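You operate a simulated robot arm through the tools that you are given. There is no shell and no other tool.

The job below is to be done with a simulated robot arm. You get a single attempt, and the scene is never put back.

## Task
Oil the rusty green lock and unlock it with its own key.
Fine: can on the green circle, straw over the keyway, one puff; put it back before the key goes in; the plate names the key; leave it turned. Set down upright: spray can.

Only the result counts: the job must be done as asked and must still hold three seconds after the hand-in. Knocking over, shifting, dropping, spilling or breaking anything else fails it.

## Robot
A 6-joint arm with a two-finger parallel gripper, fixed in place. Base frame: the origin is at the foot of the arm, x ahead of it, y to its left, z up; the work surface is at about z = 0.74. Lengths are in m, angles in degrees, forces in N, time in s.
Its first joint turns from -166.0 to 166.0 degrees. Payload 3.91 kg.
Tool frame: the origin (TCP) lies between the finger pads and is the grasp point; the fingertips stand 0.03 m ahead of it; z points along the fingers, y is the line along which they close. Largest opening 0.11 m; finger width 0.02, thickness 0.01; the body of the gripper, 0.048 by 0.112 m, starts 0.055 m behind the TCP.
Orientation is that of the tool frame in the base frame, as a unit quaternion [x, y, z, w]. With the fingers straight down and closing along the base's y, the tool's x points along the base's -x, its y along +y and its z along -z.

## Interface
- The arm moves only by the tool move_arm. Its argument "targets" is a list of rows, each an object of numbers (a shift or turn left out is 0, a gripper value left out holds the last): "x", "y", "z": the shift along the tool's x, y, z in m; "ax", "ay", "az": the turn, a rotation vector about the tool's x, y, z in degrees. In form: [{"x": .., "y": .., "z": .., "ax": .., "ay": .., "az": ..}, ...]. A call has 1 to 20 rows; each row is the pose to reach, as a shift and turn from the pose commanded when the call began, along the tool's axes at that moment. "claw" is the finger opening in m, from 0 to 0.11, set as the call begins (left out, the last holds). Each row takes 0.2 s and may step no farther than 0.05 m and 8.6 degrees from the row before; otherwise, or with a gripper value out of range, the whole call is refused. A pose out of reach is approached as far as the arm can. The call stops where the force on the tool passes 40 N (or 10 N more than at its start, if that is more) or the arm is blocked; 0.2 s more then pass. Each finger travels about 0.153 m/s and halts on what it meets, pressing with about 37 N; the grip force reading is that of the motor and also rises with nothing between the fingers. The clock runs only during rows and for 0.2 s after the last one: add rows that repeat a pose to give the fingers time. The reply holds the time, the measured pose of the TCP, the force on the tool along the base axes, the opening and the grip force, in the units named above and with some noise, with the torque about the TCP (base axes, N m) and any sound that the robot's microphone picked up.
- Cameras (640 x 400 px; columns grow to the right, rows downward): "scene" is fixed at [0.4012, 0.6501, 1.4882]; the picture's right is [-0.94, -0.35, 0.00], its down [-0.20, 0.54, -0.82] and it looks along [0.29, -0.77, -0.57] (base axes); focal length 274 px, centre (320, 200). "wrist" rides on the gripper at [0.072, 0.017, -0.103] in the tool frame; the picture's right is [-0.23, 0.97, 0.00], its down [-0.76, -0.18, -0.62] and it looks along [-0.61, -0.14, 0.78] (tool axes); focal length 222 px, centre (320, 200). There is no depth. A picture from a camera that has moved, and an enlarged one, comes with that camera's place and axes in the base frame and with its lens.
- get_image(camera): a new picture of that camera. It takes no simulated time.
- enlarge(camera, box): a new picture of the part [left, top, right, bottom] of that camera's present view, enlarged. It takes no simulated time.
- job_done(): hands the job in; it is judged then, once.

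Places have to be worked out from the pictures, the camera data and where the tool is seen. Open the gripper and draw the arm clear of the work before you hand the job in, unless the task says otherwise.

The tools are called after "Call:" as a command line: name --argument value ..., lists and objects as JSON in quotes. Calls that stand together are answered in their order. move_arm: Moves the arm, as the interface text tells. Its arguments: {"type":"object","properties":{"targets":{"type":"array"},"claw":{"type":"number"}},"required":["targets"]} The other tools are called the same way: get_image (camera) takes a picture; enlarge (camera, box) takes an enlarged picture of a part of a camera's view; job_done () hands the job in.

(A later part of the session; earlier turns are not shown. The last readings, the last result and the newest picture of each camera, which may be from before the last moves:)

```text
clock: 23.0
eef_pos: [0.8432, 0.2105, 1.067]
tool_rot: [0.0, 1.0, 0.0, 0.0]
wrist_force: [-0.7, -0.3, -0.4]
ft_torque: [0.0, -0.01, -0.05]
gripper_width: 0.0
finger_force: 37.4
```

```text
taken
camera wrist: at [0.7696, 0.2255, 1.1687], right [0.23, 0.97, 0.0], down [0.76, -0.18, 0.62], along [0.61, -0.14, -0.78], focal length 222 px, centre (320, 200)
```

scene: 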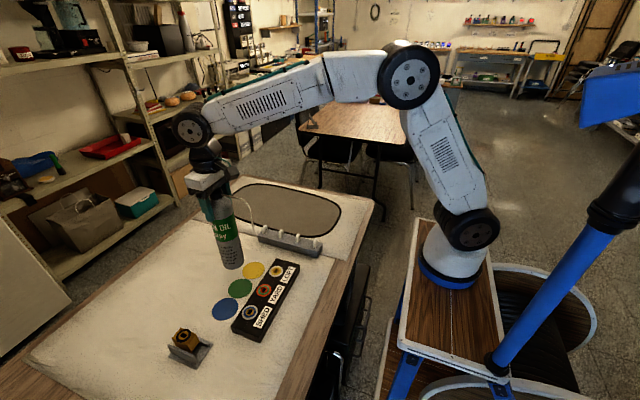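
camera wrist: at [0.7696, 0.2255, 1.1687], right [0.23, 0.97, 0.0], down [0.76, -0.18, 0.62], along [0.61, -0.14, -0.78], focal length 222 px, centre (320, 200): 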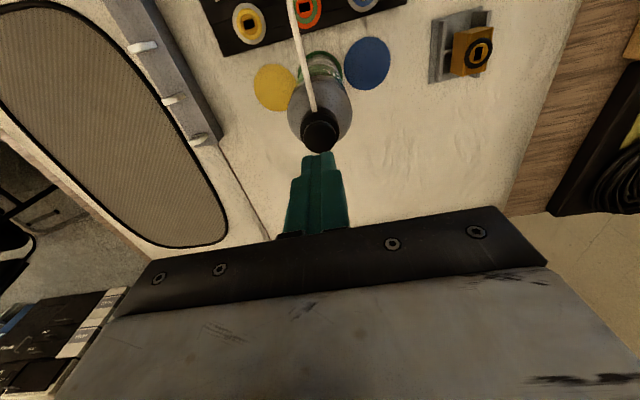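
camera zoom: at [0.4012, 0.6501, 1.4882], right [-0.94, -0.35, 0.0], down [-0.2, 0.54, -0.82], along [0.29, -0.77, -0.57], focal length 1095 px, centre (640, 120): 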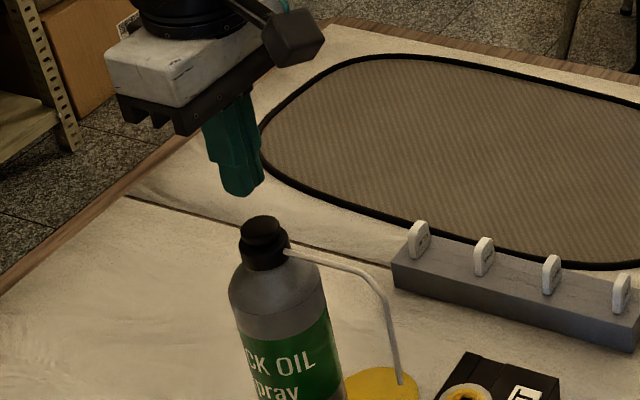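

The closed fingertips line up over the button. I lower to just above it first.

Call:
move_arm --targets '[{"x": 0.001, "z": 0.012}, {"x": 0.001, "z": 0.022}, {"x": 0.001, "z": 0.028}, {"x": 0.001, "z": 0.028}]'

Call:
enlarge --camera "scene" --box '[210, 200, 270, 250]'

Call:
enlarge --camera "wrist" --box '[270, 90, 370, 210]'

```text
clock: 24.0
eef_pos: [0.8406, 0.2094, 1.0391]
tool_rot: [0.001, 1.0, -0.001, 0.0]
wrist_force: [0.5, 0.3, -0.1]
ft_torque: [0.01, 0.04, -0.02]
gripper_width: 0.0001
finger_force: 36.6
```

```text
8.00 times, centred on (240, 225) of scene
camera zoom: at [0.4012, 0.6501, 1.4882], right [-0.94, -0.35, 0.0], down [-0.2, 0.54, -0.82], along [0.29, -0.77, -0.57], focal length 2191 px, centre (960, 0)
```

zoom: 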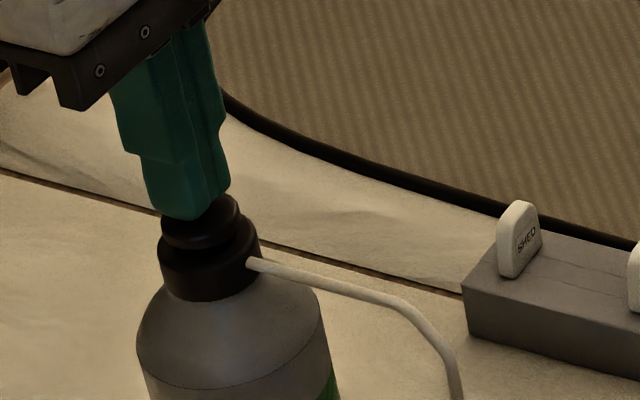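

```text
3.33 times, centred on (320, 150) of wrist
camera zoom: at [0.7675, 0.2255, 1.1411], right [0.23, 0.97, 0.0], down [0.76, -0.18, 0.62], along [0.61, -0.14, -0.78], focal length 740 px, centre (320, 367)
```

zoom: 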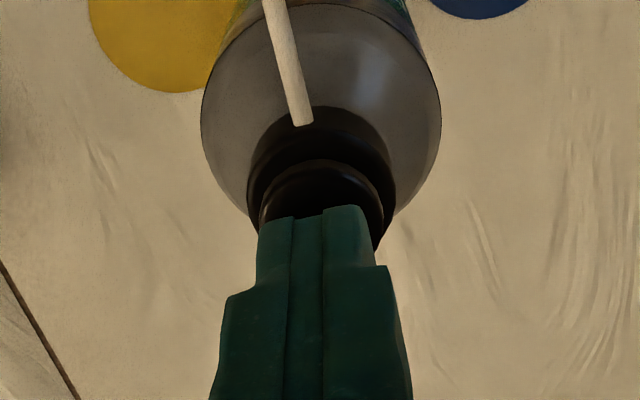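

Fingertips hover just over the button, slightly toward +x. I shift 1.5 mm toward the base and lower further, watching force and sound.

Call:
move_arm --targets '[{"x": 0.0015, "z": 0.003}, {"x": 0.0015, "z": 0.006}, {"x": 0.0015, "z": 0.008}, {"x": 0.0015, "z": 0.01}, {"x": 0.0015, "z": 0.01}]'

```text
clock: 25.2
eef_pos: [0.8385, 0.2101, 1.029]
tool_rot: [0.001, 1.0, 0.0, 0.0]
wrist_force: [1.3, 0.1, 13.0]
ft_torque: [0.08, 0.01, 0.02]
gripper_width: 0.0001
finger_force: 36.8
heard: click
```

I heard a "click" at 13 N. Let me look at the nozzle and lock for signs of a puff before deciding whether to press further.

Call:
enlarge --camera "scene" --box '[210, 200, 300, 310]'

Call:
enlarge --camera "scene" --box '[245, 280, 285, 310]'

Call:
enlarge --camera "scene" --box '[210, 200, 270, 250]'

```text
3.64 times, centred on (255, 255) of scene
camera zoom: at [0.4012, 0.6501, 1.4882], right [-0.94, -0.35, 0.0], down [-0.2, 0.54, -0.82], along [0.29, -0.77, -0.57], focal length 996 px, centre (556, 0)
```

zoom: 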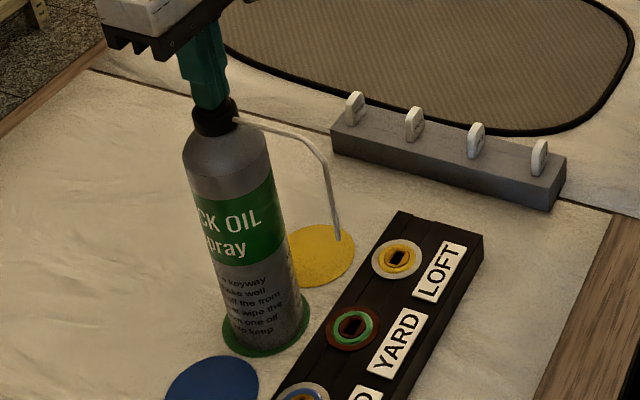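

```text
13.33 times, centred on (265, 295) of scene
camera zoom: at [0.4012, 0.6501, 1.4882], right [-0.94, -0.35, 0.0], down [-0.2, 0.54, -0.82], along [0.29, -0.77, -0.57], focal length 3651 px, centre (1053, -1067)
```

zoom: 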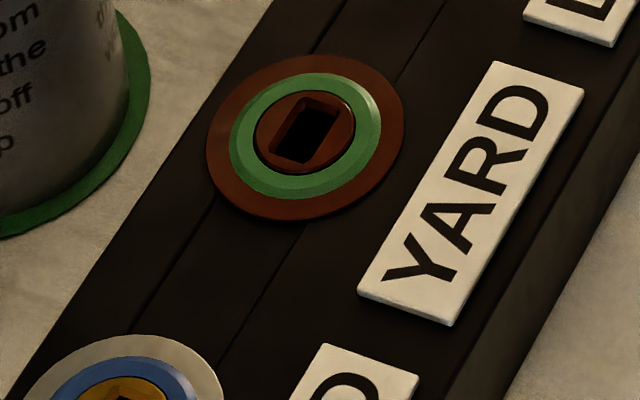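

```text
8.00 times, centred on (240, 225) of scene
camera zoom: at [0.4012, 0.6501, 1.4882], right [-0.94, -0.35, 0.0], down [-0.2, 0.54, -0.82], along [0.29, -0.77, -0.57], focal length 2191 px, centre (960, 0)
```

zoom: 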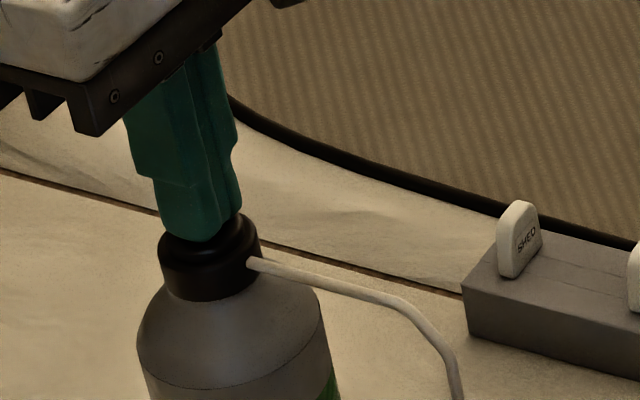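

The rust ring and core went from bright orange to dark brown: the puff landed on the YARD lock. I release by rising straight up, then reopen the fingers.

Call:
move_arm --targets '[{"z": -0.02}, {"z": -0.06}, {"z": -0.1}, {"x": -0.002, "z": -0.11}, {"x": -0.002, "z": -0.11}]'

Call:
enlarge --camera "wrist" --box '[250, 0, 390, 130]'

Call:
enlarge --camera "scene" --box '[200, 180, 300, 310]'

```text
clock: 26.4
eef_pos: [0.8402, 0.2096, 1.14]
tool_rot: [0.0, 1.0, 0.0, 0.001]
wrist_force: [0.3, -0.2, 0.0]
ft_torque: [0.0, -0.04, 0.02]
gripper_width: 0.0
finger_force: 36.5
```

```text
3.08 times, centred on (320, 65) of wrist
camera zoom: at [0.7675, 0.2258, 1.2415], right [0.23, 0.97, 0.0], down [0.76, -0.18, 0.62], along [0.61, -0.14, -0.78], focal length 684 px, centre (320, 615)
```

zoom: 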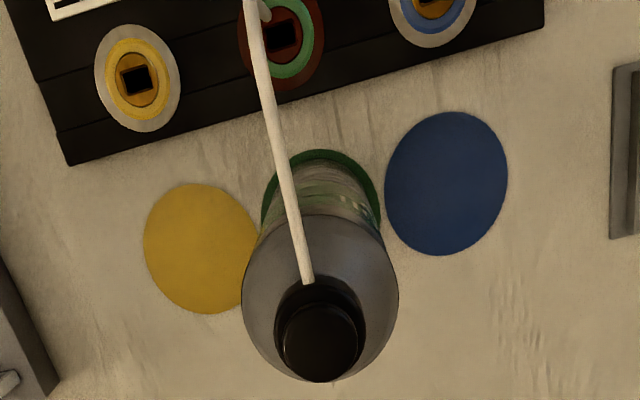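

```text
3.08 times, centred on (250, 245) of scene
camera zoom: at [0.4012, 0.6501, 1.4882], right [-0.94, -0.35, 0.0], down [-0.2, 0.54, -0.82], along [0.29, -0.77, -0.57], focal length 843 px, centre (535, 62)
```

zoom: 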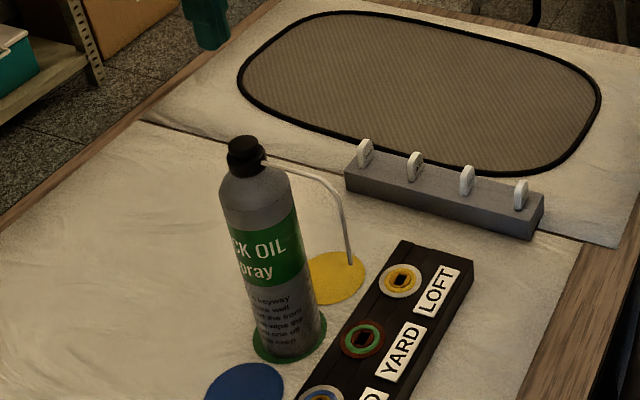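

The can is unmoved and upright. I open the fingers and descend again to the same grasp height.

Call:
move_arm --targets '[{"x": -0.002, "y": 0.0005, "z": 0.0}, {"x": -0.002, "y": 0.0005, "z": 0.0}, {"x": -0.002, "y": 0.0005, "z": 0.045}, {"x": -0.002, "y": 0.0005, "z": 0.09}, {"x": -0.002, "y": 0.0005, "z": 0.13}, {"x": -0.002, "y": 0.0005, "z": 0.16}, {"x": -0.002, "y": 0.0005, "z": 0.175}, {"x": -0.002, "y": 0.0005, "z": 0.1815}, {"x": -0.002, "y": 0.0005, "z": 0.1815}]' --claw 0.11

Call:
get_image --camera "wrist"

```text
clock: 28.4
eef_pos: [0.8421, 0.2103, 0.9572]
tool_rot: [0.0, 1.0, 0.0, 0.001]
wrist_force: [-1.0, -0.1, 1.1]
ft_torque: [0.01, 0.03, 0.01]
gripper_width: 0.11
finger_force: 0.0
```

```text
taken
camera wrist: at [0.7694, 0.2266, 1.0594], right [0.23, 0.97, 0.0], down [0.76, -0.18, 0.62], along [0.61, -0.14, -0.78], focal length 222 px, centre (320, 200)
```

wrist: 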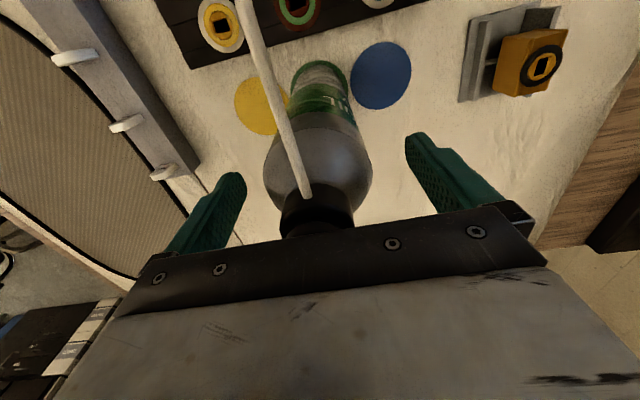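

Fingers straddle the can with no contact. I grip it and lift gently.

Call:
move_arm --targets '[{"z": 0}, {"z": 0}, {"z": 0}, {"z": 0}, {"z": -0.005}, {"z": -0.015}, {"z": -0.03}, {"z": -0.05}, {"z": -0.05}]' --claw 0.03

Call:
enlarge --camera "scene" --box '[190, 170, 310, 310]'

```text
clock: 30.4
eef_pos: [0.8434, 0.2098, 1.0085]
tool_rot: [0.0, 1.0, 0.0, -0.001]
wrist_force: [-0.2, 0.4, -3.6]
ft_torque: [0.01, -0.03, 0.0]
gripper_width: 0.0612
finger_force: 37.6
```

```text
2.86 times, centred on (250, 240) of scene
camera zoom: at [0.4012, 0.6501, 1.4882], right [-0.94, -0.35, 0.0], down [-0.2, 0.54, -0.82], along [0.29, -0.77, -0.57], focal length 782 px, centre (520, 86)
```

zoom: 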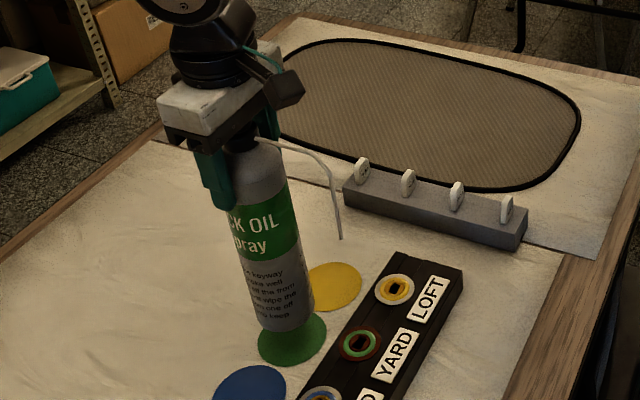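

Can held again (−3.6 N). I carry it back over its original place on the mat.

Call:
move_arm --targets '[{"z": -0.03}, {"z": -0.06}, {"x": -0.001, "y": -0.02, "z": -0.075}, {"x": -0.002, "y": -0.05, "z": -0.075}, {"x": -0.003, "y": -0.09, "z": -0.075}, {"x": -0.004, "y": -0.13, "z": -0.075}, {"x": -0.005, "y": -0.17, "z": -0.075}, {"x": -0.006, "y": -0.21, "z": -0.075}, {"x": -0.007, "y": -0.25, "z": -0.075}, {"x": -0.008, "y": -0.29, "z": -0.075}, {"x": -0.009, "y": -0.33, "z": -0.075}, {"x": -0.01, "y": -0.36, "z": -0.075}, {"x": -0.0105, "y": -0.375, "z": -0.075}, {"x": -0.0105, "y": -0.381, "z": -0.075}, {"x": -0.0105, "y": -0.381, "z": -0.075}]'

Call:
enlarge --camera "scene" --box '[230, 100, 350, 250]'

```text
clock: 33.6
eef_pos: [0.8535, -0.1715, 1.0809]
tool_rot: [0.0, 1.0, 0.0, -0.001]
wrist_force: [-0.1, 0.3, -2.2]
ft_torque: [0.01, -0.01, -0.01]
gripper_width: 0.0618
finger_force: 37.2
```

```text
2.67 times, centred on (290, 175) of scene
camera zoom: at [0.4012, 0.6501, 1.4882], right [-0.94, -0.35, 0.0], down [-0.2, 0.54, -0.82], along [0.29, -0.77, -0.57], focal length 730 px, centre (400, 267)
```

zoom: 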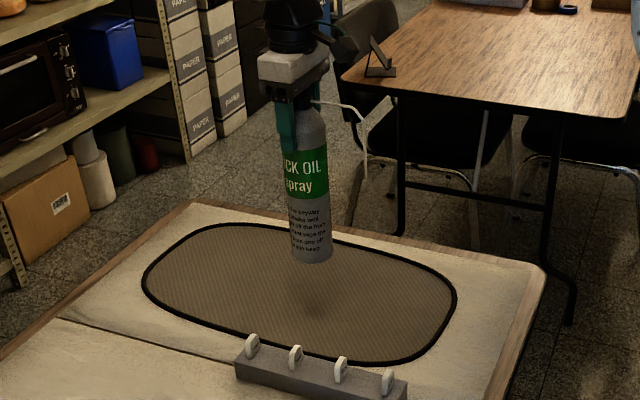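

It is back over the mat at the original x,y. I descend, slowing near the surface.

Call:
move_arm --targets '[{"z": 0.035}, {"z": 0.07}, {"z": 0.095}, {"z": 0.11}, {"z": 0.118}, {"z": 0.122}, {"z": 0.1235}, {"z": 0.1235}]'

```text
clock: 35.4
eef_pos: [0.854, -0.1722, 0.9593]
tool_rot: [0.0, 1.0, 0.0, 0.0]
wrist_force: [0.2, -1.6, -3.7]
ft_torque: [0.01, -0.02, 0.01]
gripper_width: 0.0614
finger_force: 36.6
```

No contact yet; I go down another 2 mm gently.

Call:
move_arm --targets '[{"z": 0.0007}, {"z": 0.0014}, {"z": 0.002}, {"z": 0.002}]'

```text
clock: 36.4
eef_pos: [0.853, -0.1714, 0.9574]
tool_rot: [0.0, 1.0, 0.0, 0.0]
wrist_force: [0.6, 1.0, -1.2]
ft_torque: [-0.05, 0.06, 0.01]
gripper_width: 0.0615
finger_force: 37.1
```

Force is easing (−1.2 N), so the can is just touching. Another 0.5 mm to confirm.

Call:
move_arm --targets '[{"z": 0.0004}, {"z": 0.0004}]'

```text
clock: 37.0
eef_pos: [0.8522, -0.1709, 0.9582]
tool_rot: [0.0, 1.0, 0.0, 0.002]
wrist_force: [2.1, 2.8, 2.1]
ft_torque: [0.43, -0.19, -0.04]
gripper_width: 0.0614
finger_force: 37.2
```

The can is resting on the mat (+2 N). I open the fingers and check.

Call:
move_arm --targets '[{"z": 0}, {"z": 0}, {"z": 0}, {"z": 0}]' --claw 0.11

Call:
enlarge --camera "scene" --box '[250, 130, 330, 230]'

Call:
get_image --camera "wrist"

```text
clock: 38.0
eef_pos: [0.8517, -0.1717, 0.9577]
tool_rot: [0.001, 1.0, 0.0, 0.0]
wrist_force: [0.0, -0.4, 0.1]
ft_torque: [-0.02, -0.02, -0.03]
gripper_width: 0.1097
finger_force: 0.0
```

```text
4.00 times, centred on (290, 180) of scene
camera zoom: at [0.4012, 0.6501, 1.4882], right [-0.94, -0.35, 0.0], down [-0.2, 0.54, -0.82], along [0.29, -0.77, -0.57], focal length 1095 px, centre (440, 280)
```

zoom: 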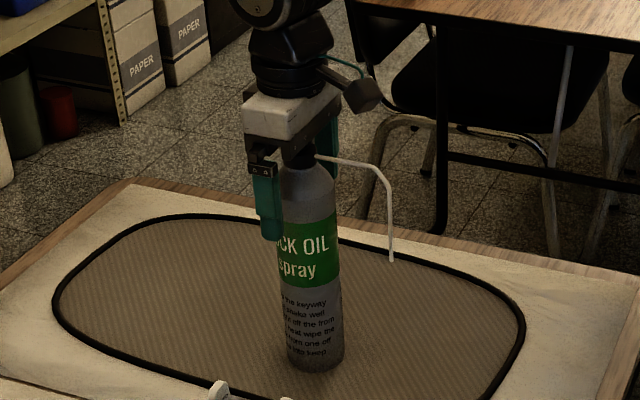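

```text
taken
camera wrist: at [0.7795, -0.1557, 1.0592], right [0.23, 0.97, 0.0], down [0.76, -0.18, 0.62], along [0.61, -0.14, -0.78], focal length 222 px, centre (320, 200)
```

wrist: 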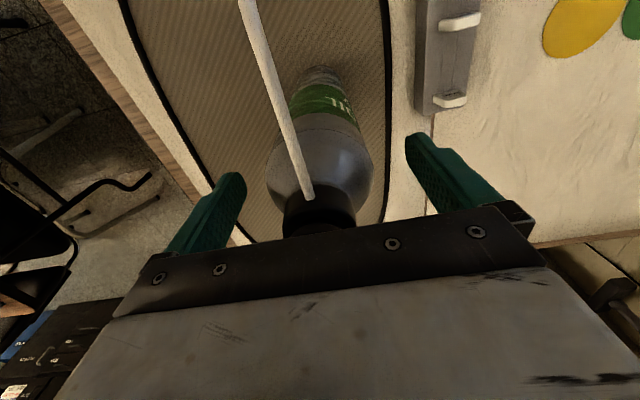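

The can is back, standing just as at the start. I rise clear, then move to look at the key rack from above.

Call:
move_arm --targets '[{"z": -0.02}, {"z": -0.06}, {"z": -0.1}, {"z": -0.14}, {"z": -0.1725}, {"x": 0.021, "y": 0.0321, "z": -0.1725}, {"x": 0.042, "y": 0.0642, "z": -0.1725}, {"x": 0.063, "y": 0.0963, "z": -0.1725}, {"x": 0.084, "y": 0.1284, "z": -0.1725}, {"x": 0.105, "y": 0.1605, "z": -0.1725}, {"x": 0.105, "y": 0.1605, "z": -0.1725}]'

Call:
get_image --camera "wrist"

Call:
enlarge --camera "scene" --box '[220, 140, 350, 260]'

```text
clock: 40.4
eef_pos: [0.7485, -0.0087, 1.1301]
tool_rot: [0.0, 1.0, 0.001, 0.0]
wrist_force: [0.3, -0.5, -0.9]
ft_torque: [0.0, -0.04, 0.02]
gripper_width: 0.1099
finger_force: 0.0
```

```text
taken
camera wrist: at [0.6756, 0.0074, 1.2319], right [0.23, 0.97, 0.0], down [0.76, -0.18, 0.62], along [0.61, -0.14, -0.78], focal length 222 px, centre (320, 200)
```

wrist: 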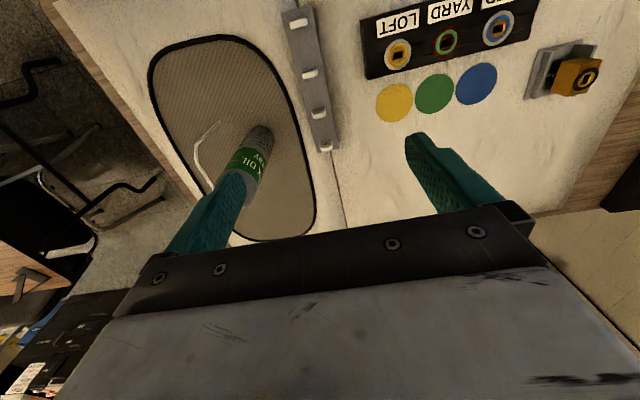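

```text
3.33 times, centred on (285, 200) of scene
camera zoom: at [0.4012, 0.6501, 1.4882], right [-0.94, -0.35, 0.0], down [-0.2, 0.54, -0.82], along [0.29, -0.77, -0.57], focal length 913 px, centre (437, 200)
```

zoom: 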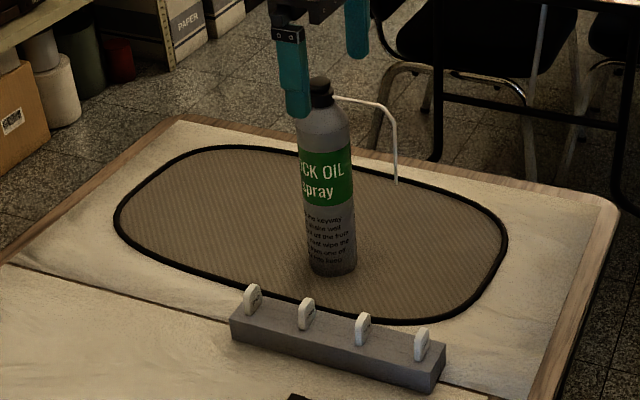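

Enlarging the rack and the lock plate in this overhead view for measurement.

Call:
enlarge --camera "wrist" --box '[270, 0, 360, 160]'

Call:
enlarge --camera "wrist" --box '[285, 50, 345, 160]'

Call:
enlarge --camera "wrist" --box '[360, 0, 540, 110]'

```text
2.50 times, centred on (315, 80) of wrist
camera zoom: at [0.6756, 0.0074, 1.2319], right [0.23, 0.97, 0.0], down [0.76, -0.18, 0.62], along [0.61, -0.14, -0.78], focal length 555 px, centre (332, 500)
```

zoom: 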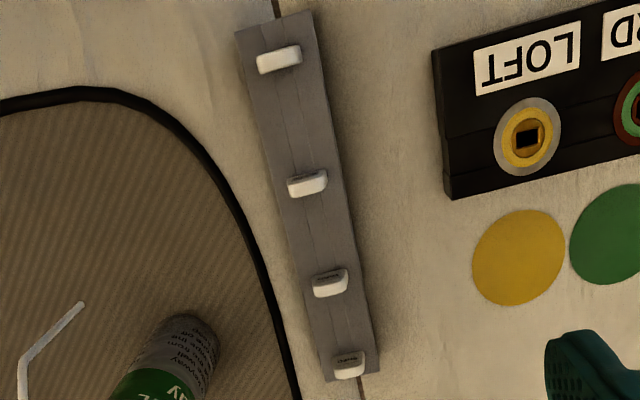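

```text
3.64 times, centred on (315, 105) of wrist
camera zoom: at [0.6756, 0.0074, 1.2319], right [0.23, 0.97, 0.0], down [0.76, -0.18, 0.62], along [0.61, -0.14, -0.78], focal length 808 px, centre (338, 546)
```

zoom: 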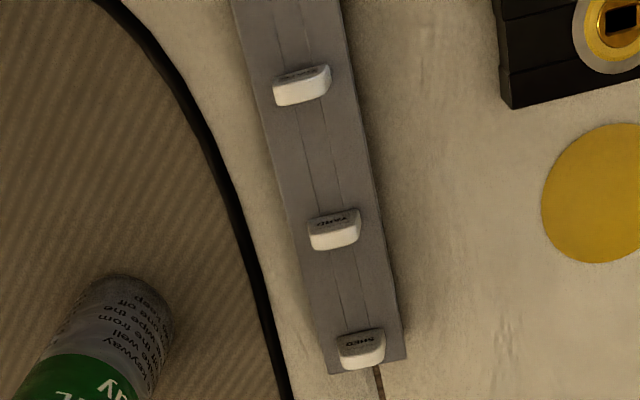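

```text
3.56 times, centred on (450, 55) of wrist
camera zoom: at [0.6756, 0.0074, 1.2319], right [0.23, 0.97, 0.0], down [0.76, -0.18, 0.62], along [0.61, -0.14, -0.78], focal length 790 px, centre (-142, 716)
```

zoom: 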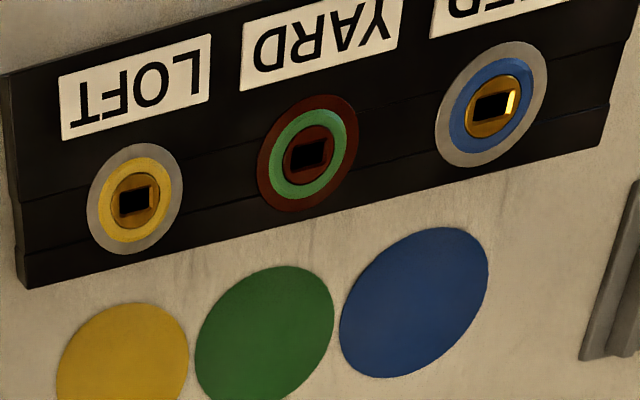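

The YARD key's bow tops out near (0.807, -0.025, 0.803), about 27 mm wide along y and 12 mm thick along x; neighbours are about 0.065 m away. I'll turn the gripper 90° so the fingers close along x on the bow's broad faces, and move above that key.

Call:
move_arm --targets '[{"x": -0.006, "y": -0.0014, "z": 0.0, "az": -8.2}, {"x": -0.012, "y": -0.0028, "z": 0.0, "az": -16.4}, {"x": -0.018, "y": -0.0042, "z": 0.0, "az": -24.6}, {"x": -0.024, "y": -0.0056, "z": 0.0, "az": -32.8}, {"x": -0.03, "y": -0.007, "z": 0.0, "az": -41.0}, {"x": -0.036, "y": -0.0084, "z": 0.0, "az": -49.2}, {"x": -0.042, "y": -0.0098, "z": 0.0, "az": -57.4}, {"x": -0.048, "y": -0.0112, "z": 0.0, "az": -65.6}, {"x": -0.054, "y": -0.0126, "z": 0.0, "az": -73.8}, {"x": -0.0595, "y": -0.014, "z": 0.0, "az": -82.0}, {"x": -0.0595, "y": -0.014, "z": 0.0, "az": -90.0}, {"x": -0.0595, "y": -0.014, "z": 0.0, "az": -90.0}]'

Call:
get_image --camera "wrist"

Call:
get_image --camera "scene"

```text
clock: 43.0
eef_pos: [0.8069, -0.0238, 1.1307]
tool_rot: [0.707, -0.707, 0.0, -0.001]
wrist_force: [0.1, -0.9, 0.1]
ft_torque: [0.03, 0.02, -0.01]
gripper_width: 0.1101
finger_force: 0.1
```

```text
taken
camera wrist: at [0.79, -0.0978, 1.2318], right [-0.97, 0.23, 0.0], down [0.18, 0.76, 0.62], along [0.14, 0.61, -0.78], focal length 222 px, centre (320, 200)
```

wrist: 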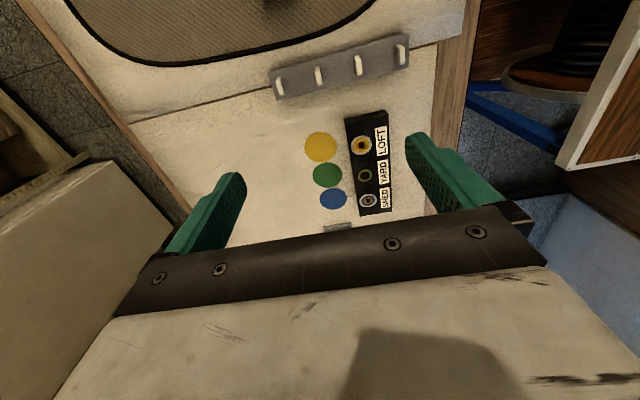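

```text
taken
```

scene: 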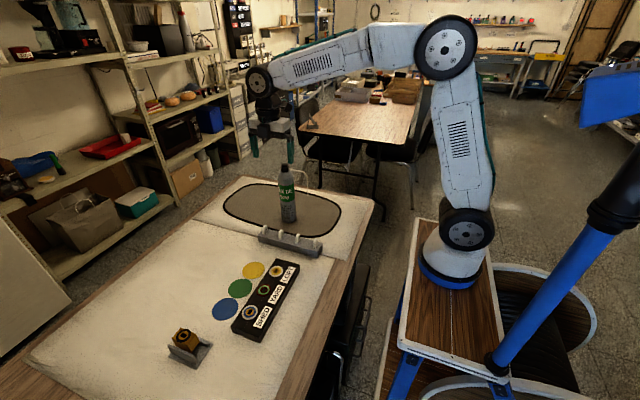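

Rotation worked; in this view YARD is the second key from the left. I'll enlarge it to measure.

Call:
enlarge --camera "wrist" --box '[265, 35, 425, 105]'

Call:
enlarge --camera "wrist" --box '[300, 55, 340, 95]'

Call:
enlarge --camera "wrist" --box '[300, 100, 400, 220]'

```text
4.00 times, centred on (345, 70) of wrist
camera zoom: at [0.79, -0.0978, 1.2318], right [-0.97, 0.23, 0.0], down [0.18, 0.76, 0.62], along [0.14, 0.61, -0.78], focal length 888 px, centre (220, 720)
```

zoom: 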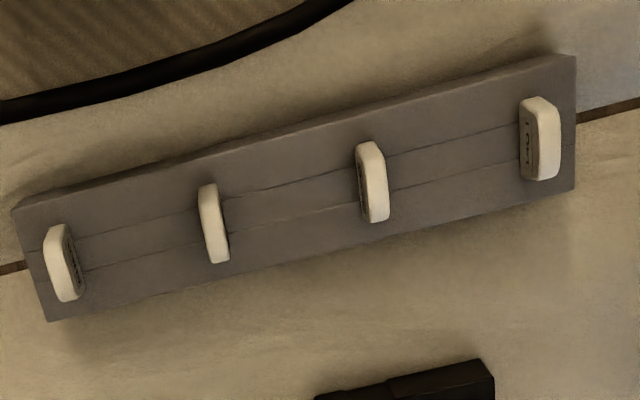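

```text
10.00 times, centred on (320, 75) of wrist
camera zoom: at [0.79, -0.0978, 1.2318], right [-0.97, 0.23, 0.0], down [0.18, 0.76, 0.62], along [0.14, 0.61, -0.78], focal length 2221 px, centre (320, 1450)
```

zoom: 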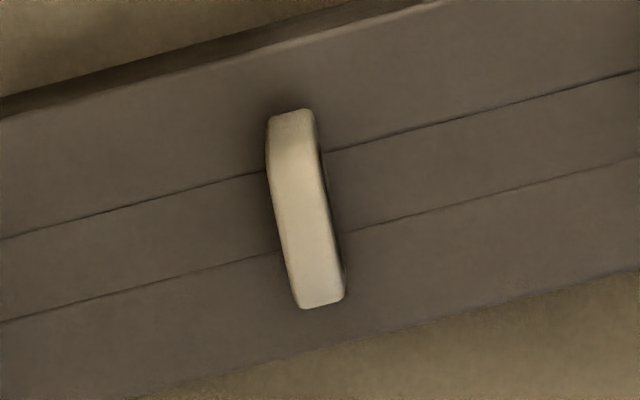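

```text
3.33 times, centred on (350, 160) of wrist
camera zoom: at [0.79, -0.0978, 1.2318], right [-0.97, 0.23, 0.0], down [0.18, 0.76, 0.62], along [0.14, 0.61, -0.78], focal length 740 px, centre (220, 333)
```

zoom: 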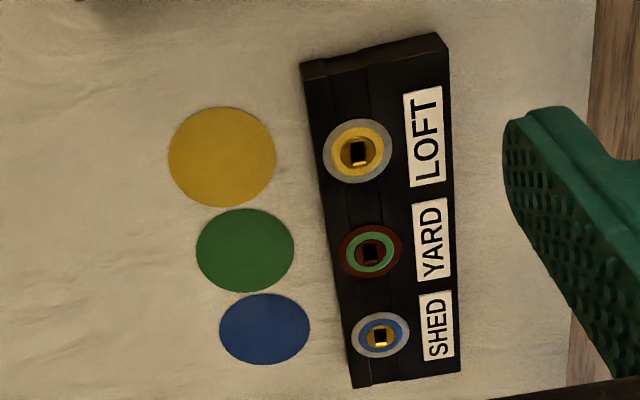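

Combining views, the YARD bow is at about (0.8085, -0.026). I descend partway with the fingers narrowed to 0.05 m and re-measure.

Call:
move_arm --targets '[{"y": -0.001, "z": 0.04}, {"y": -0.001, "z": 0.08}, {"y": -0.001, "z": 0.12}, {"y": -0.001, "z": 0.16}, {"y": -0.001, "z": 0.19}, {"y": -0.001, "z": 0.2}, {"y": -0.001, "z": 0.2}]' --claw 0.05

Call:
get_image --camera "wrist"

Call:
enlarge --camera "wrist" --box '[270, 70, 370, 170]'

Call:
enlarge --camera "scene" --box '[250, 150, 340, 260]'

```text
clock: 44.6
eef_pos: [0.8088, -0.0238, 0.9297]
tool_rot: [0.707, -0.707, 0.0, 0.0]
wrist_force: [-0.3, 0.4, 0.0]
ft_torque: [-0.04, 0.01, -0.02]
gripper_width: 0.0502
finger_force: 0.1
```

```text
taken
camera wrist: at [0.7908, -0.0976, 1.032], right [-0.97, 0.23, 0.0], down [0.18, 0.76, 0.62], along [0.14, 0.61, -0.78], focal length 222 px, centre (320, 200)
```

wrist: 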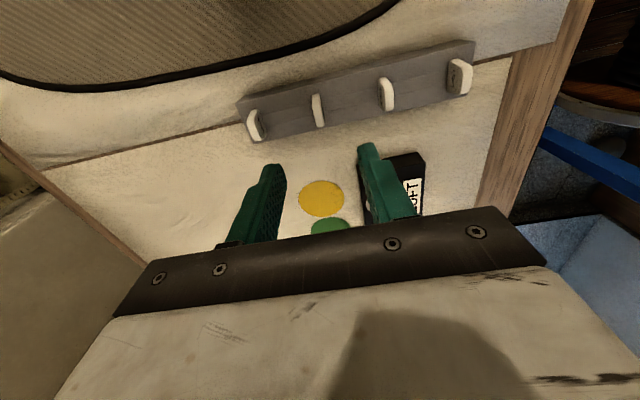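

```text
4.00 times, centred on (320, 120) of wrist
camera zoom: at [0.7908, -0.0976, 1.032], right [-0.97, 0.23, 0.0], down [0.18, 0.76, 0.62], along [0.14, 0.61, -0.78], focal length 888 px, centre (320, 520)
```

zoom: 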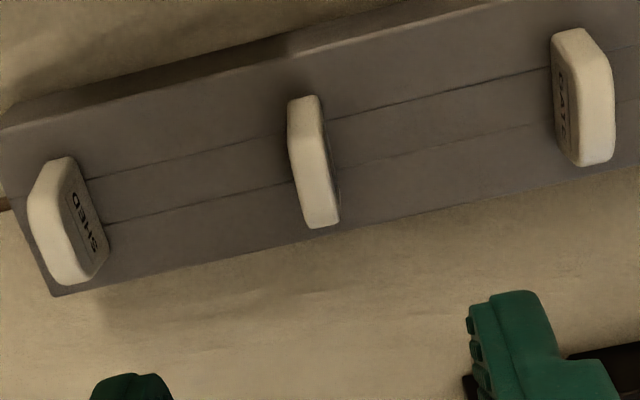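

```text
3.64 times, centred on (295, 205) of scene
camera zoom: at [0.4012, 0.6501, 1.4882], right [-0.94, -0.35, 0.0], down [-0.2, 0.54, -0.82], along [0.29, -0.77, -0.57], focal length 996 px, centre (411, 182)
```

zoom: 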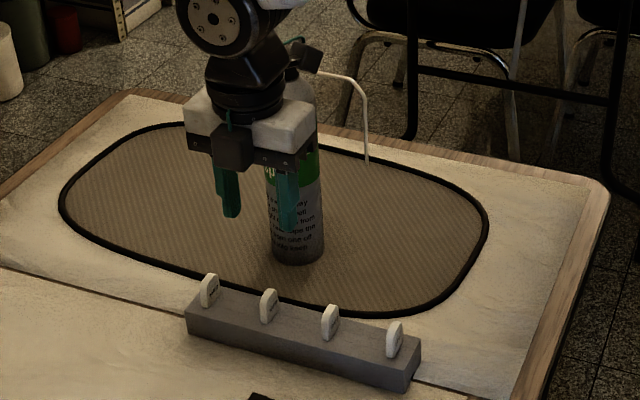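

Refined bow position: (0.809, -0.0265), spanning y from -0.040 to -0.014. I'll shift slightly and descend to TCP z = 0.810, with fingertips about 9 mm above the rack top.

Call:
move_arm --targets '[{"x": 0.0013, "y": -0.001, "z": 0.03}, {"x": 0.0013, "y": -0.001, "z": 0.06}, {"x": 0.0013, "y": -0.001, "z": 0.085}, {"x": 0.0013, "y": -0.001, "z": 0.105}, {"x": 0.0013, "y": -0.001, "z": 0.115}, {"x": 0.0013, "y": -0.001, "z": 0.12}, {"x": 0.0013, "y": -0.001, "z": 0.12}]'

Call:
get_image --camera "wrist"

Call:
enlarge --camera "wrist" --box '[250, 90, 410, 210]'

Call:
enlarge --camera "scene" --box '[255, 180, 335, 260]'

```text
clock: 46.2
eef_pos: [0.8104, -0.0264, 0.8097]
tool_rot: [-0.707, 0.707, 0.0, -0.001]
wrist_force: [0.5, -0.8, 0.3]
ft_torque: [-0.01, 0.0, 0.01]
gripper_width: 0.0502
finger_force: 0.1
```

```text
taken
camera wrist: at [0.7926, -0.1001, 0.912], right [-0.97, 0.23, 0.0], down [0.18, 0.76, 0.62], along [0.14, 0.61, -0.78], focal length 222 px, centre (320, 200)
```

wrist: 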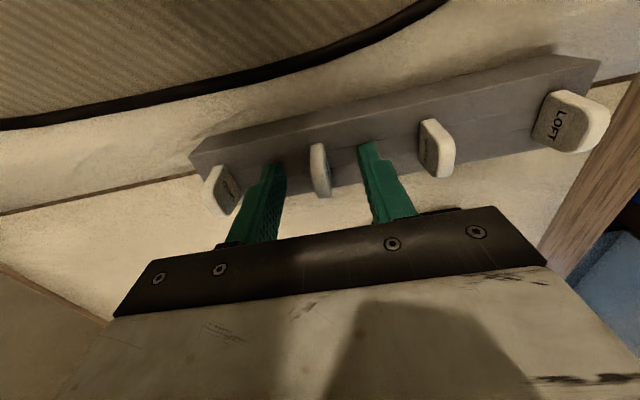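

```text
3.33 times, centred on (330, 150) of wrist
camera zoom: at [0.7926, -0.1001, 0.912], right [-0.97, 0.23, 0.0], down [0.18, 0.76, 0.62], along [0.14, 0.61, -0.78], focal length 740 px, centre (287, 367)
```

zoom: 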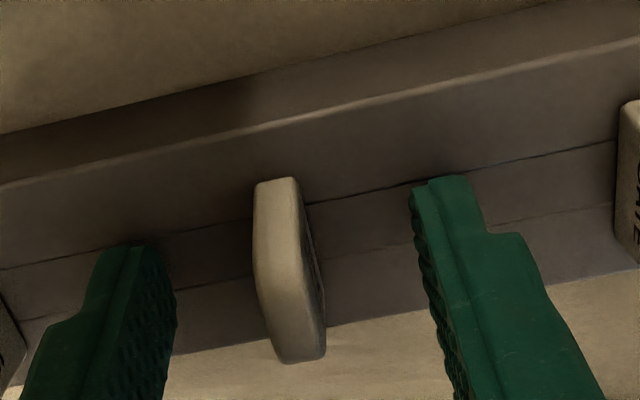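

```text
5.00 times, centred on (295, 220) of scene
camera zoom: at [0.4012, 0.6501, 1.4882], right [-0.94, -0.35, 0.0], down [-0.2, 0.54, -0.82], along [0.29, -0.77, -0.57], focal length 1369 px, centre (445, 100)
```

zoom: 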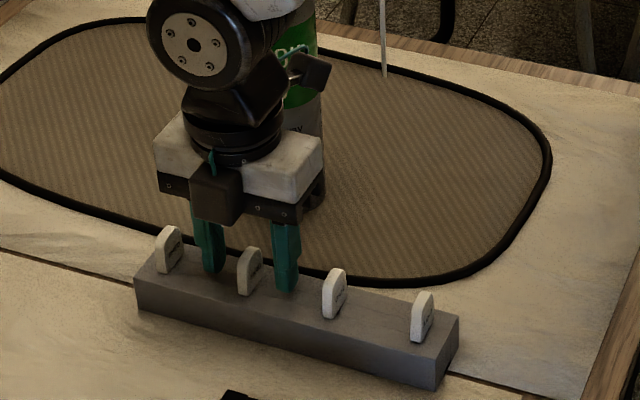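

Fingers straddle the YARD key cleanly, well clear of the neighbours. I close on the bow.

Call:
move_arm --targets '[{"z": 0}, {"z": 0}, {"z": 0}, {"z": 0}]' --claw 0.0

Call:
enlarge --camera "wrist" --box '[250, 90, 410, 210]'

```text
clock: 47.2
eef_pos: [0.8102, -0.0272, 0.8101]
tool_rot: [0.707, -0.707, 0.0, 0.0]
wrist_force: [0.3, -0.6, 0.3]
ft_torque: [-0.01, -0.01, 0.01]
gripper_width: 0.0076
finger_force: 37.0
```

```text
3.33 times, centred on (330, 150) of wrist
camera zoom: at [0.7926, -0.1002, 0.912], right [-0.97, 0.23, 0.0], down [0.18, 0.76, 0.62], along [0.14, 0.61, -0.78], focal length 740 px, centre (287, 367)
```

zoom: 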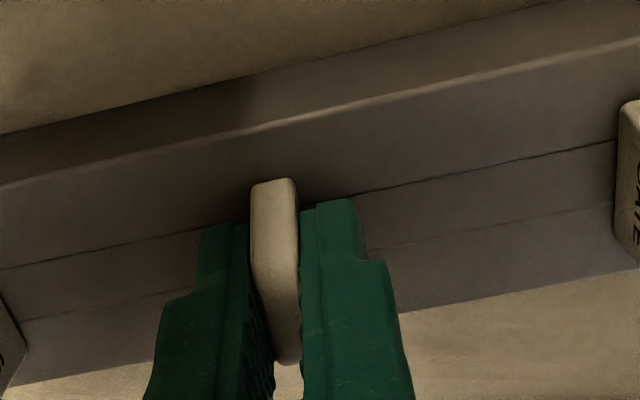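

The bow is gripped (7.6 mm thick, 37 N). I draw the key straight up out of the rack.

Call:
move_arm --targets '[{"z": -0.005}, {"z": -0.01}, {"z": -0.02}, {"z": -0.03}, {"z": -0.045}, {"z": -0.06}, {"z": -0.08}, {"z": -0.08}]'

Call:
get_image --camera "wrist"

Call:
enlarge --camera "wrist" --box '[250, 90, 410, 210]'

Call:
enlarge --camera "scene" --box '[255, 160, 335, 260]'

```text
clock: 49.0
eef_pos: [0.811, -0.0242, 0.8896]
tool_rot: [0.707, -0.707, 0.0, 0.0]
wrist_force: [0.1, -0.4, -0.7]
ft_torque: [-0.01, 0.03, -0.01]
gripper_width: 0.0079
finger_force: 36.8
```

```text
taken
camera wrist: at [0.7938, -0.0976, 0.9914], right [-0.97, 0.23, 0.0], down [0.18, 0.76, 0.62], along [0.14, 0.61, -0.78], focal length 222 px, centre (320, 200)
```

wrist: 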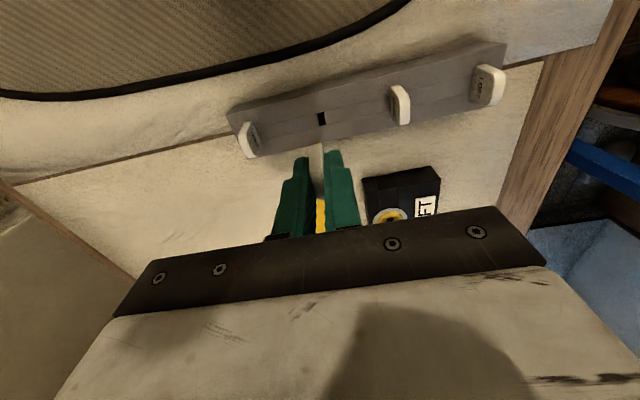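

```text
3.33 times, centred on (330, 150) of wrist
camera zoom: at [0.7938, -0.0976, 0.9914], right [-0.97, 0.23, 0.0], down [0.18, 0.76, 0.62], along [0.14, 0.61, -0.78], focal length 740 px, centre (287, 367)
```

zoom: 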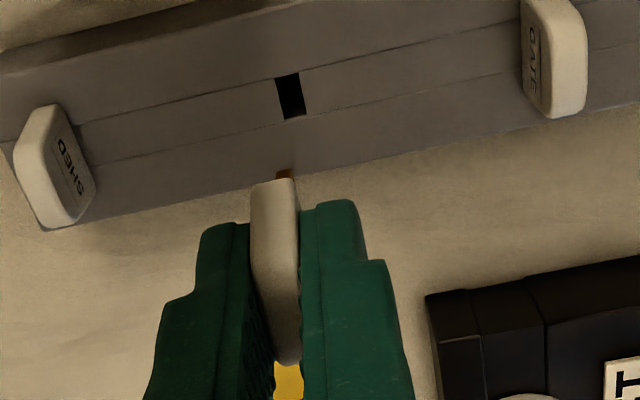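

```text
4.00 times, centred on (295, 210) of scene
camera zoom: at [0.4012, 0.6501, 1.4882], right [-0.94, -0.35, 0.0], down [-0.2, 0.54, -0.82], along [0.29, -0.77, -0.57], focal length 1095 px, centre (420, 160)
```

zoom: 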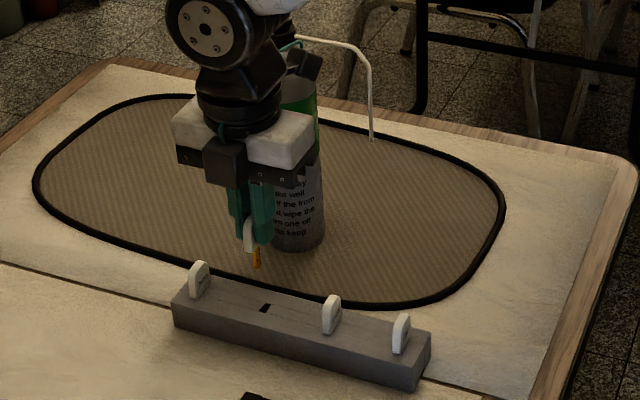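

The key is out, with its blade hanging below and its slot centred on the TCP. I raise it and carry it above the YARD keyway at about (0.750, 0.209).

Call:
move_arm --targets '[{"z": -0.02}, {"z": -0.04}, {"x": -0.0393, "y": 0.0099, "z": -0.04}, {"x": -0.0785, "y": 0.0197, "z": -0.04}, {"x": -0.1178, "y": 0.0296, "z": -0.04}, {"x": -0.157, "y": 0.0395, "z": -0.04}, {"x": -0.1963, "y": 0.0493, "z": -0.04}, {"x": -0.2255, "y": 0.057, "z": -0.04}, {"x": -0.2355, "y": 0.0592, "z": -0.04}, {"x": -0.2355, "y": 0.0592, "z": -0.04}]'

Call:
get_image --camera "wrist"

Call:
enlarge --camera "wrist" --box '[270, 80, 370, 180]'

Call:
enlarge --camera "scene" --box '[220, 210, 310, 310]'

```text
clock: 51.2
eef_pos: [0.7491, 0.2083, 0.93]
tool_rot: [-0.707, 0.707, 0.0, 0.0]
wrist_force: [-0.8, -0.1, 0.5]
ft_torque: [-0.04, -0.03, -0.02]
gripper_width: 0.008
finger_force: 36.8
```

```text
taken
camera wrist: at [0.7329, 0.1356, 1.0314], right [-0.97, 0.23, 0.0], down [0.18, 0.76, 0.62], along [0.14, 0.61, -0.78], focal length 222 px, centre (320, 200)
```

wrist: 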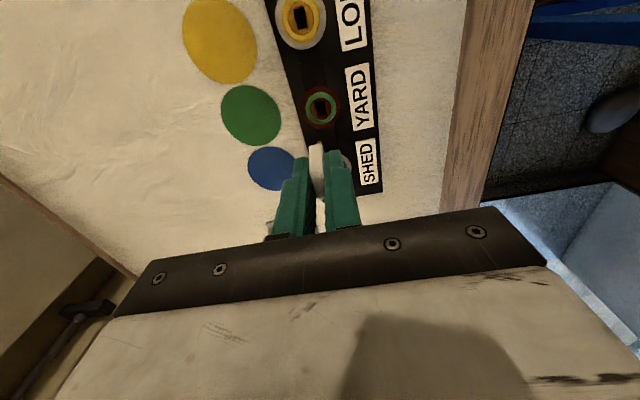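

```text
4.00 times, centred on (320, 130) of wrist
camera zoom: at [0.7329, 0.1356, 1.0314], right [-0.97, 0.23, 0.0], down [0.18, 0.76, 0.62], along [0.14, 0.61, -0.78], focal length 888 px, centre (320, 480)
```

zoom: 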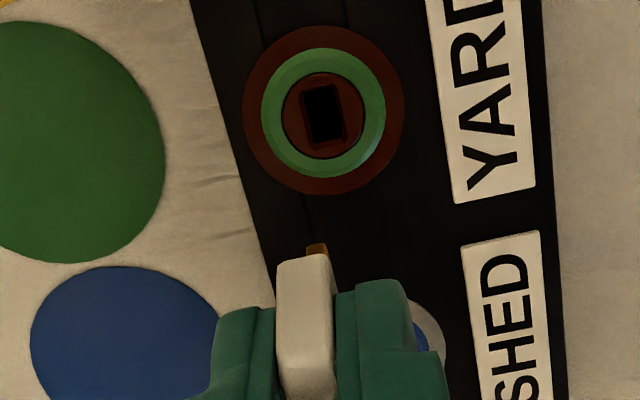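

```text
4.00 times, centred on (265, 260) of scene
camera zoom: at [0.4012, 0.6501, 1.4882], right [-0.94, -0.35, 0.0], down [-0.2, 0.54, -0.82], along [0.29, -0.77, -0.57], focal length 1095 px, centre (540, -40)
```

zoom: 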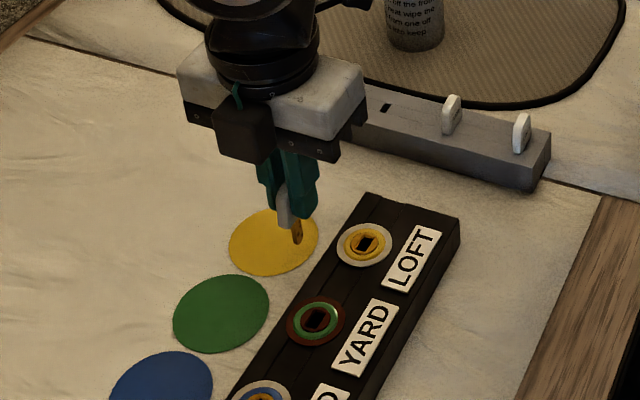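

The key tip and keyway line up in column; ring centre measures about (0.7494, 0.2100). I lower to TCP z = 0.85 for a closer comparison.

Call:
move_arm --targets '[{"x": -0.0006, "y": 0.0003, "z": 0.03}, {"x": -0.0006, "y": 0.0003, "z": 0.06}, {"x": -0.0006, "y": 0.0003, "z": 0.075}, {"x": -0.0006, "y": 0.0003, "z": 0.08}, {"x": -0.0006, "y": 0.0003, "z": 0.08}]'

Call:
enlarge --camera "wrist" --box '[280, 100, 360, 180]'

Call:
enlarge --camera "scene" --box '[235, 260, 295, 320]'

```text
clock: 52.4
eef_pos: [0.7509, 0.2106, 0.851]
tool_rot: [-0.707, 0.707, 0.0, 0.001]
wrist_force: [-0.4, 0.6, -0.4]
ft_torque: [0.02, 0.0, 0.0]
gripper_width: 0.0078
finger_force: 37.0
```

```text
5.00 times, centred on (320, 140) of wrist
camera zoom: at [0.7329, 0.1373, 0.9527], right [-0.97, 0.23, 0.0], down [0.18, 0.76, 0.62], along [0.14, 0.61, -0.78], focal length 1111 px, centre (320, 500)
```

zoom: 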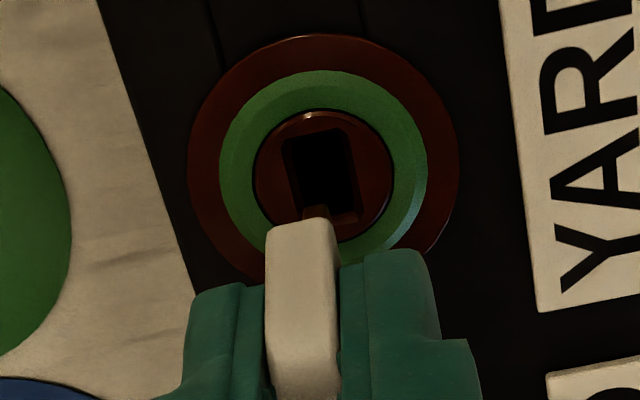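

```text
6.67 times, centred on (265, 290) of scene
camera zoom: at [0.4012, 0.6501, 1.4882], right [-0.94, -0.35, 0.0], down [-0.2, 0.54, -0.82], along [0.29, -0.77, -0.57], focal length 1826 px, centre (687, -400)
```

zoom: 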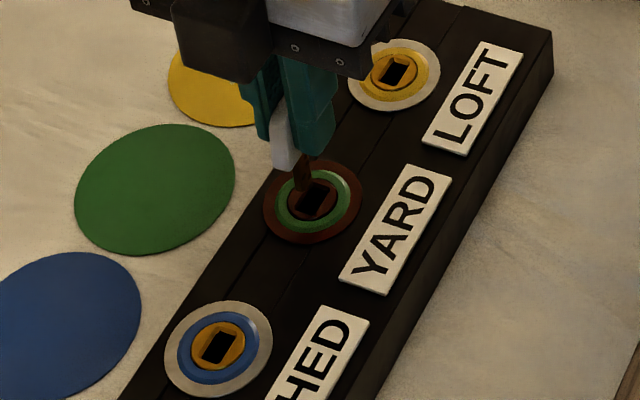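

The blade is poised close above the keyway; let me zoom further from both cameras to judge the remaining offset.

Call:
enlarge --camera "scene" --box '[250, 270, 280, 300]'

Call:
enlarge --camera "wrist" --box '[300, 115, 340, 155]'

```text
13.33 times, centred on (265, 285) of scene
camera zoom: at [0.4012, 0.6501, 1.4882], right [-0.94, -0.35, 0.0], down [-0.2, 0.54, -0.82], along [0.29, -0.77, -0.57], focal length 3651 px, centre (1053, -933)
```

zoom: 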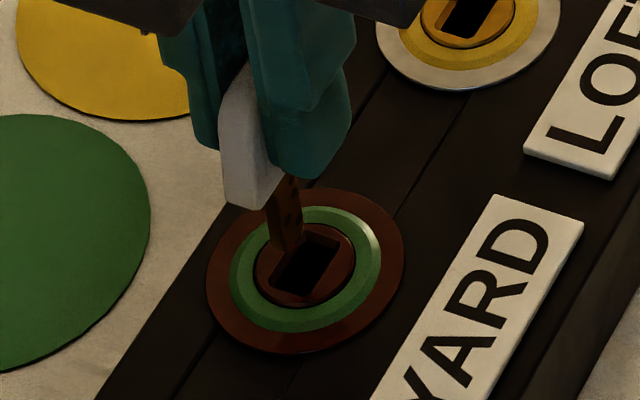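

```text
10.00 times, centred on (320, 135) of wrist
camera zoom: at [0.7329, 0.1373, 0.9527], right [-0.97, 0.23, 0.0], down [0.18, 0.76, 0.62], along [0.14, 0.61, -0.78], focal length 2221 px, centre (320, 850)
```

zoom: 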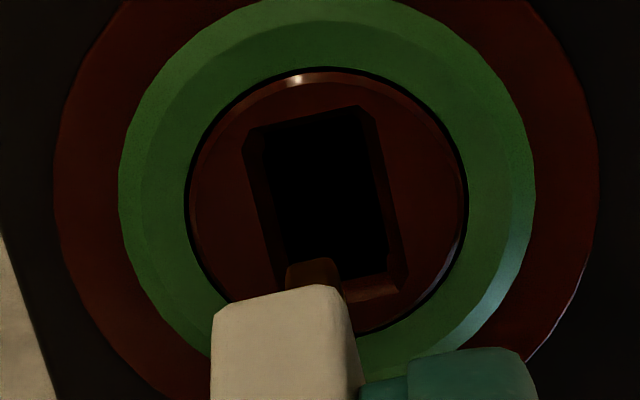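

The column alignment is good; the y offset is still ambiguous by a couple of mm because the blade tip's height isn't certain. I lower another 10 mm (still above the lock face) and look again.

Call:
move_arm --targets '[{"y": 0.0003, "z": 0.004}, {"y": 0.0003, "z": 0.008}, {"y": 0.0003, "z": 0.01}, {"y": 0.0003, "z": 0.01}]'

Call:
enlarge --camera "wrist" --box '[290, 110, 350, 170]'

Call:
enlarge --camera "scene" --box '[250, 270, 280, 300]'

```text
clock: 53.4
eef_pos: [0.7511, 0.2105, 0.8405]
tool_rot: [0.708, -0.707, 0.001, 0.0]
wrist_force: [0.4, 0.9, -0.9]
ft_torque: [0.01, 0.01, 0.0]
gripper_width: 0.0076
finger_force: 36.9
```

```text
6.67 times, centred on (320, 140) of wrist
camera zoom: at [0.7325, 0.137, 0.9421], right [-0.97, 0.23, 0.0], down [0.18, 0.76, 0.62], along [0.14, 0.61, -0.78], focal length 1481 px, centre (320, 600)
```

zoom: 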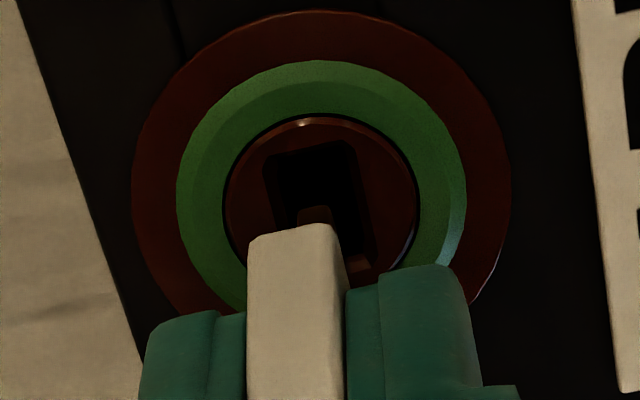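

```text
13.33 times, centred on (265, 285) of scene
camera zoom: at [0.4012, 0.6501, 1.4882], right [-0.94, -0.35, 0.0], down [-0.2, 0.54, -0.82], along [0.29, -0.77, -0.57], focal length 3651 px, centre (1053, -933)
```

zoom: 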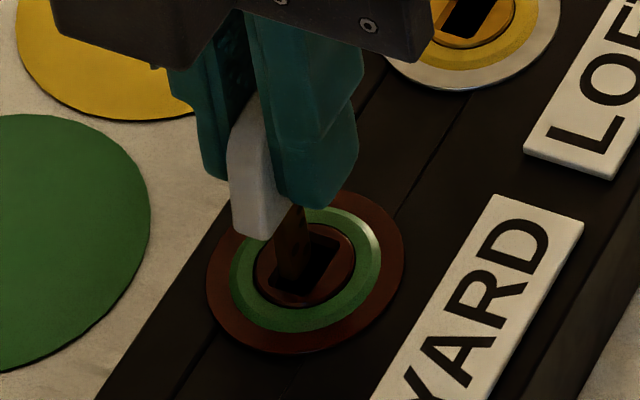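

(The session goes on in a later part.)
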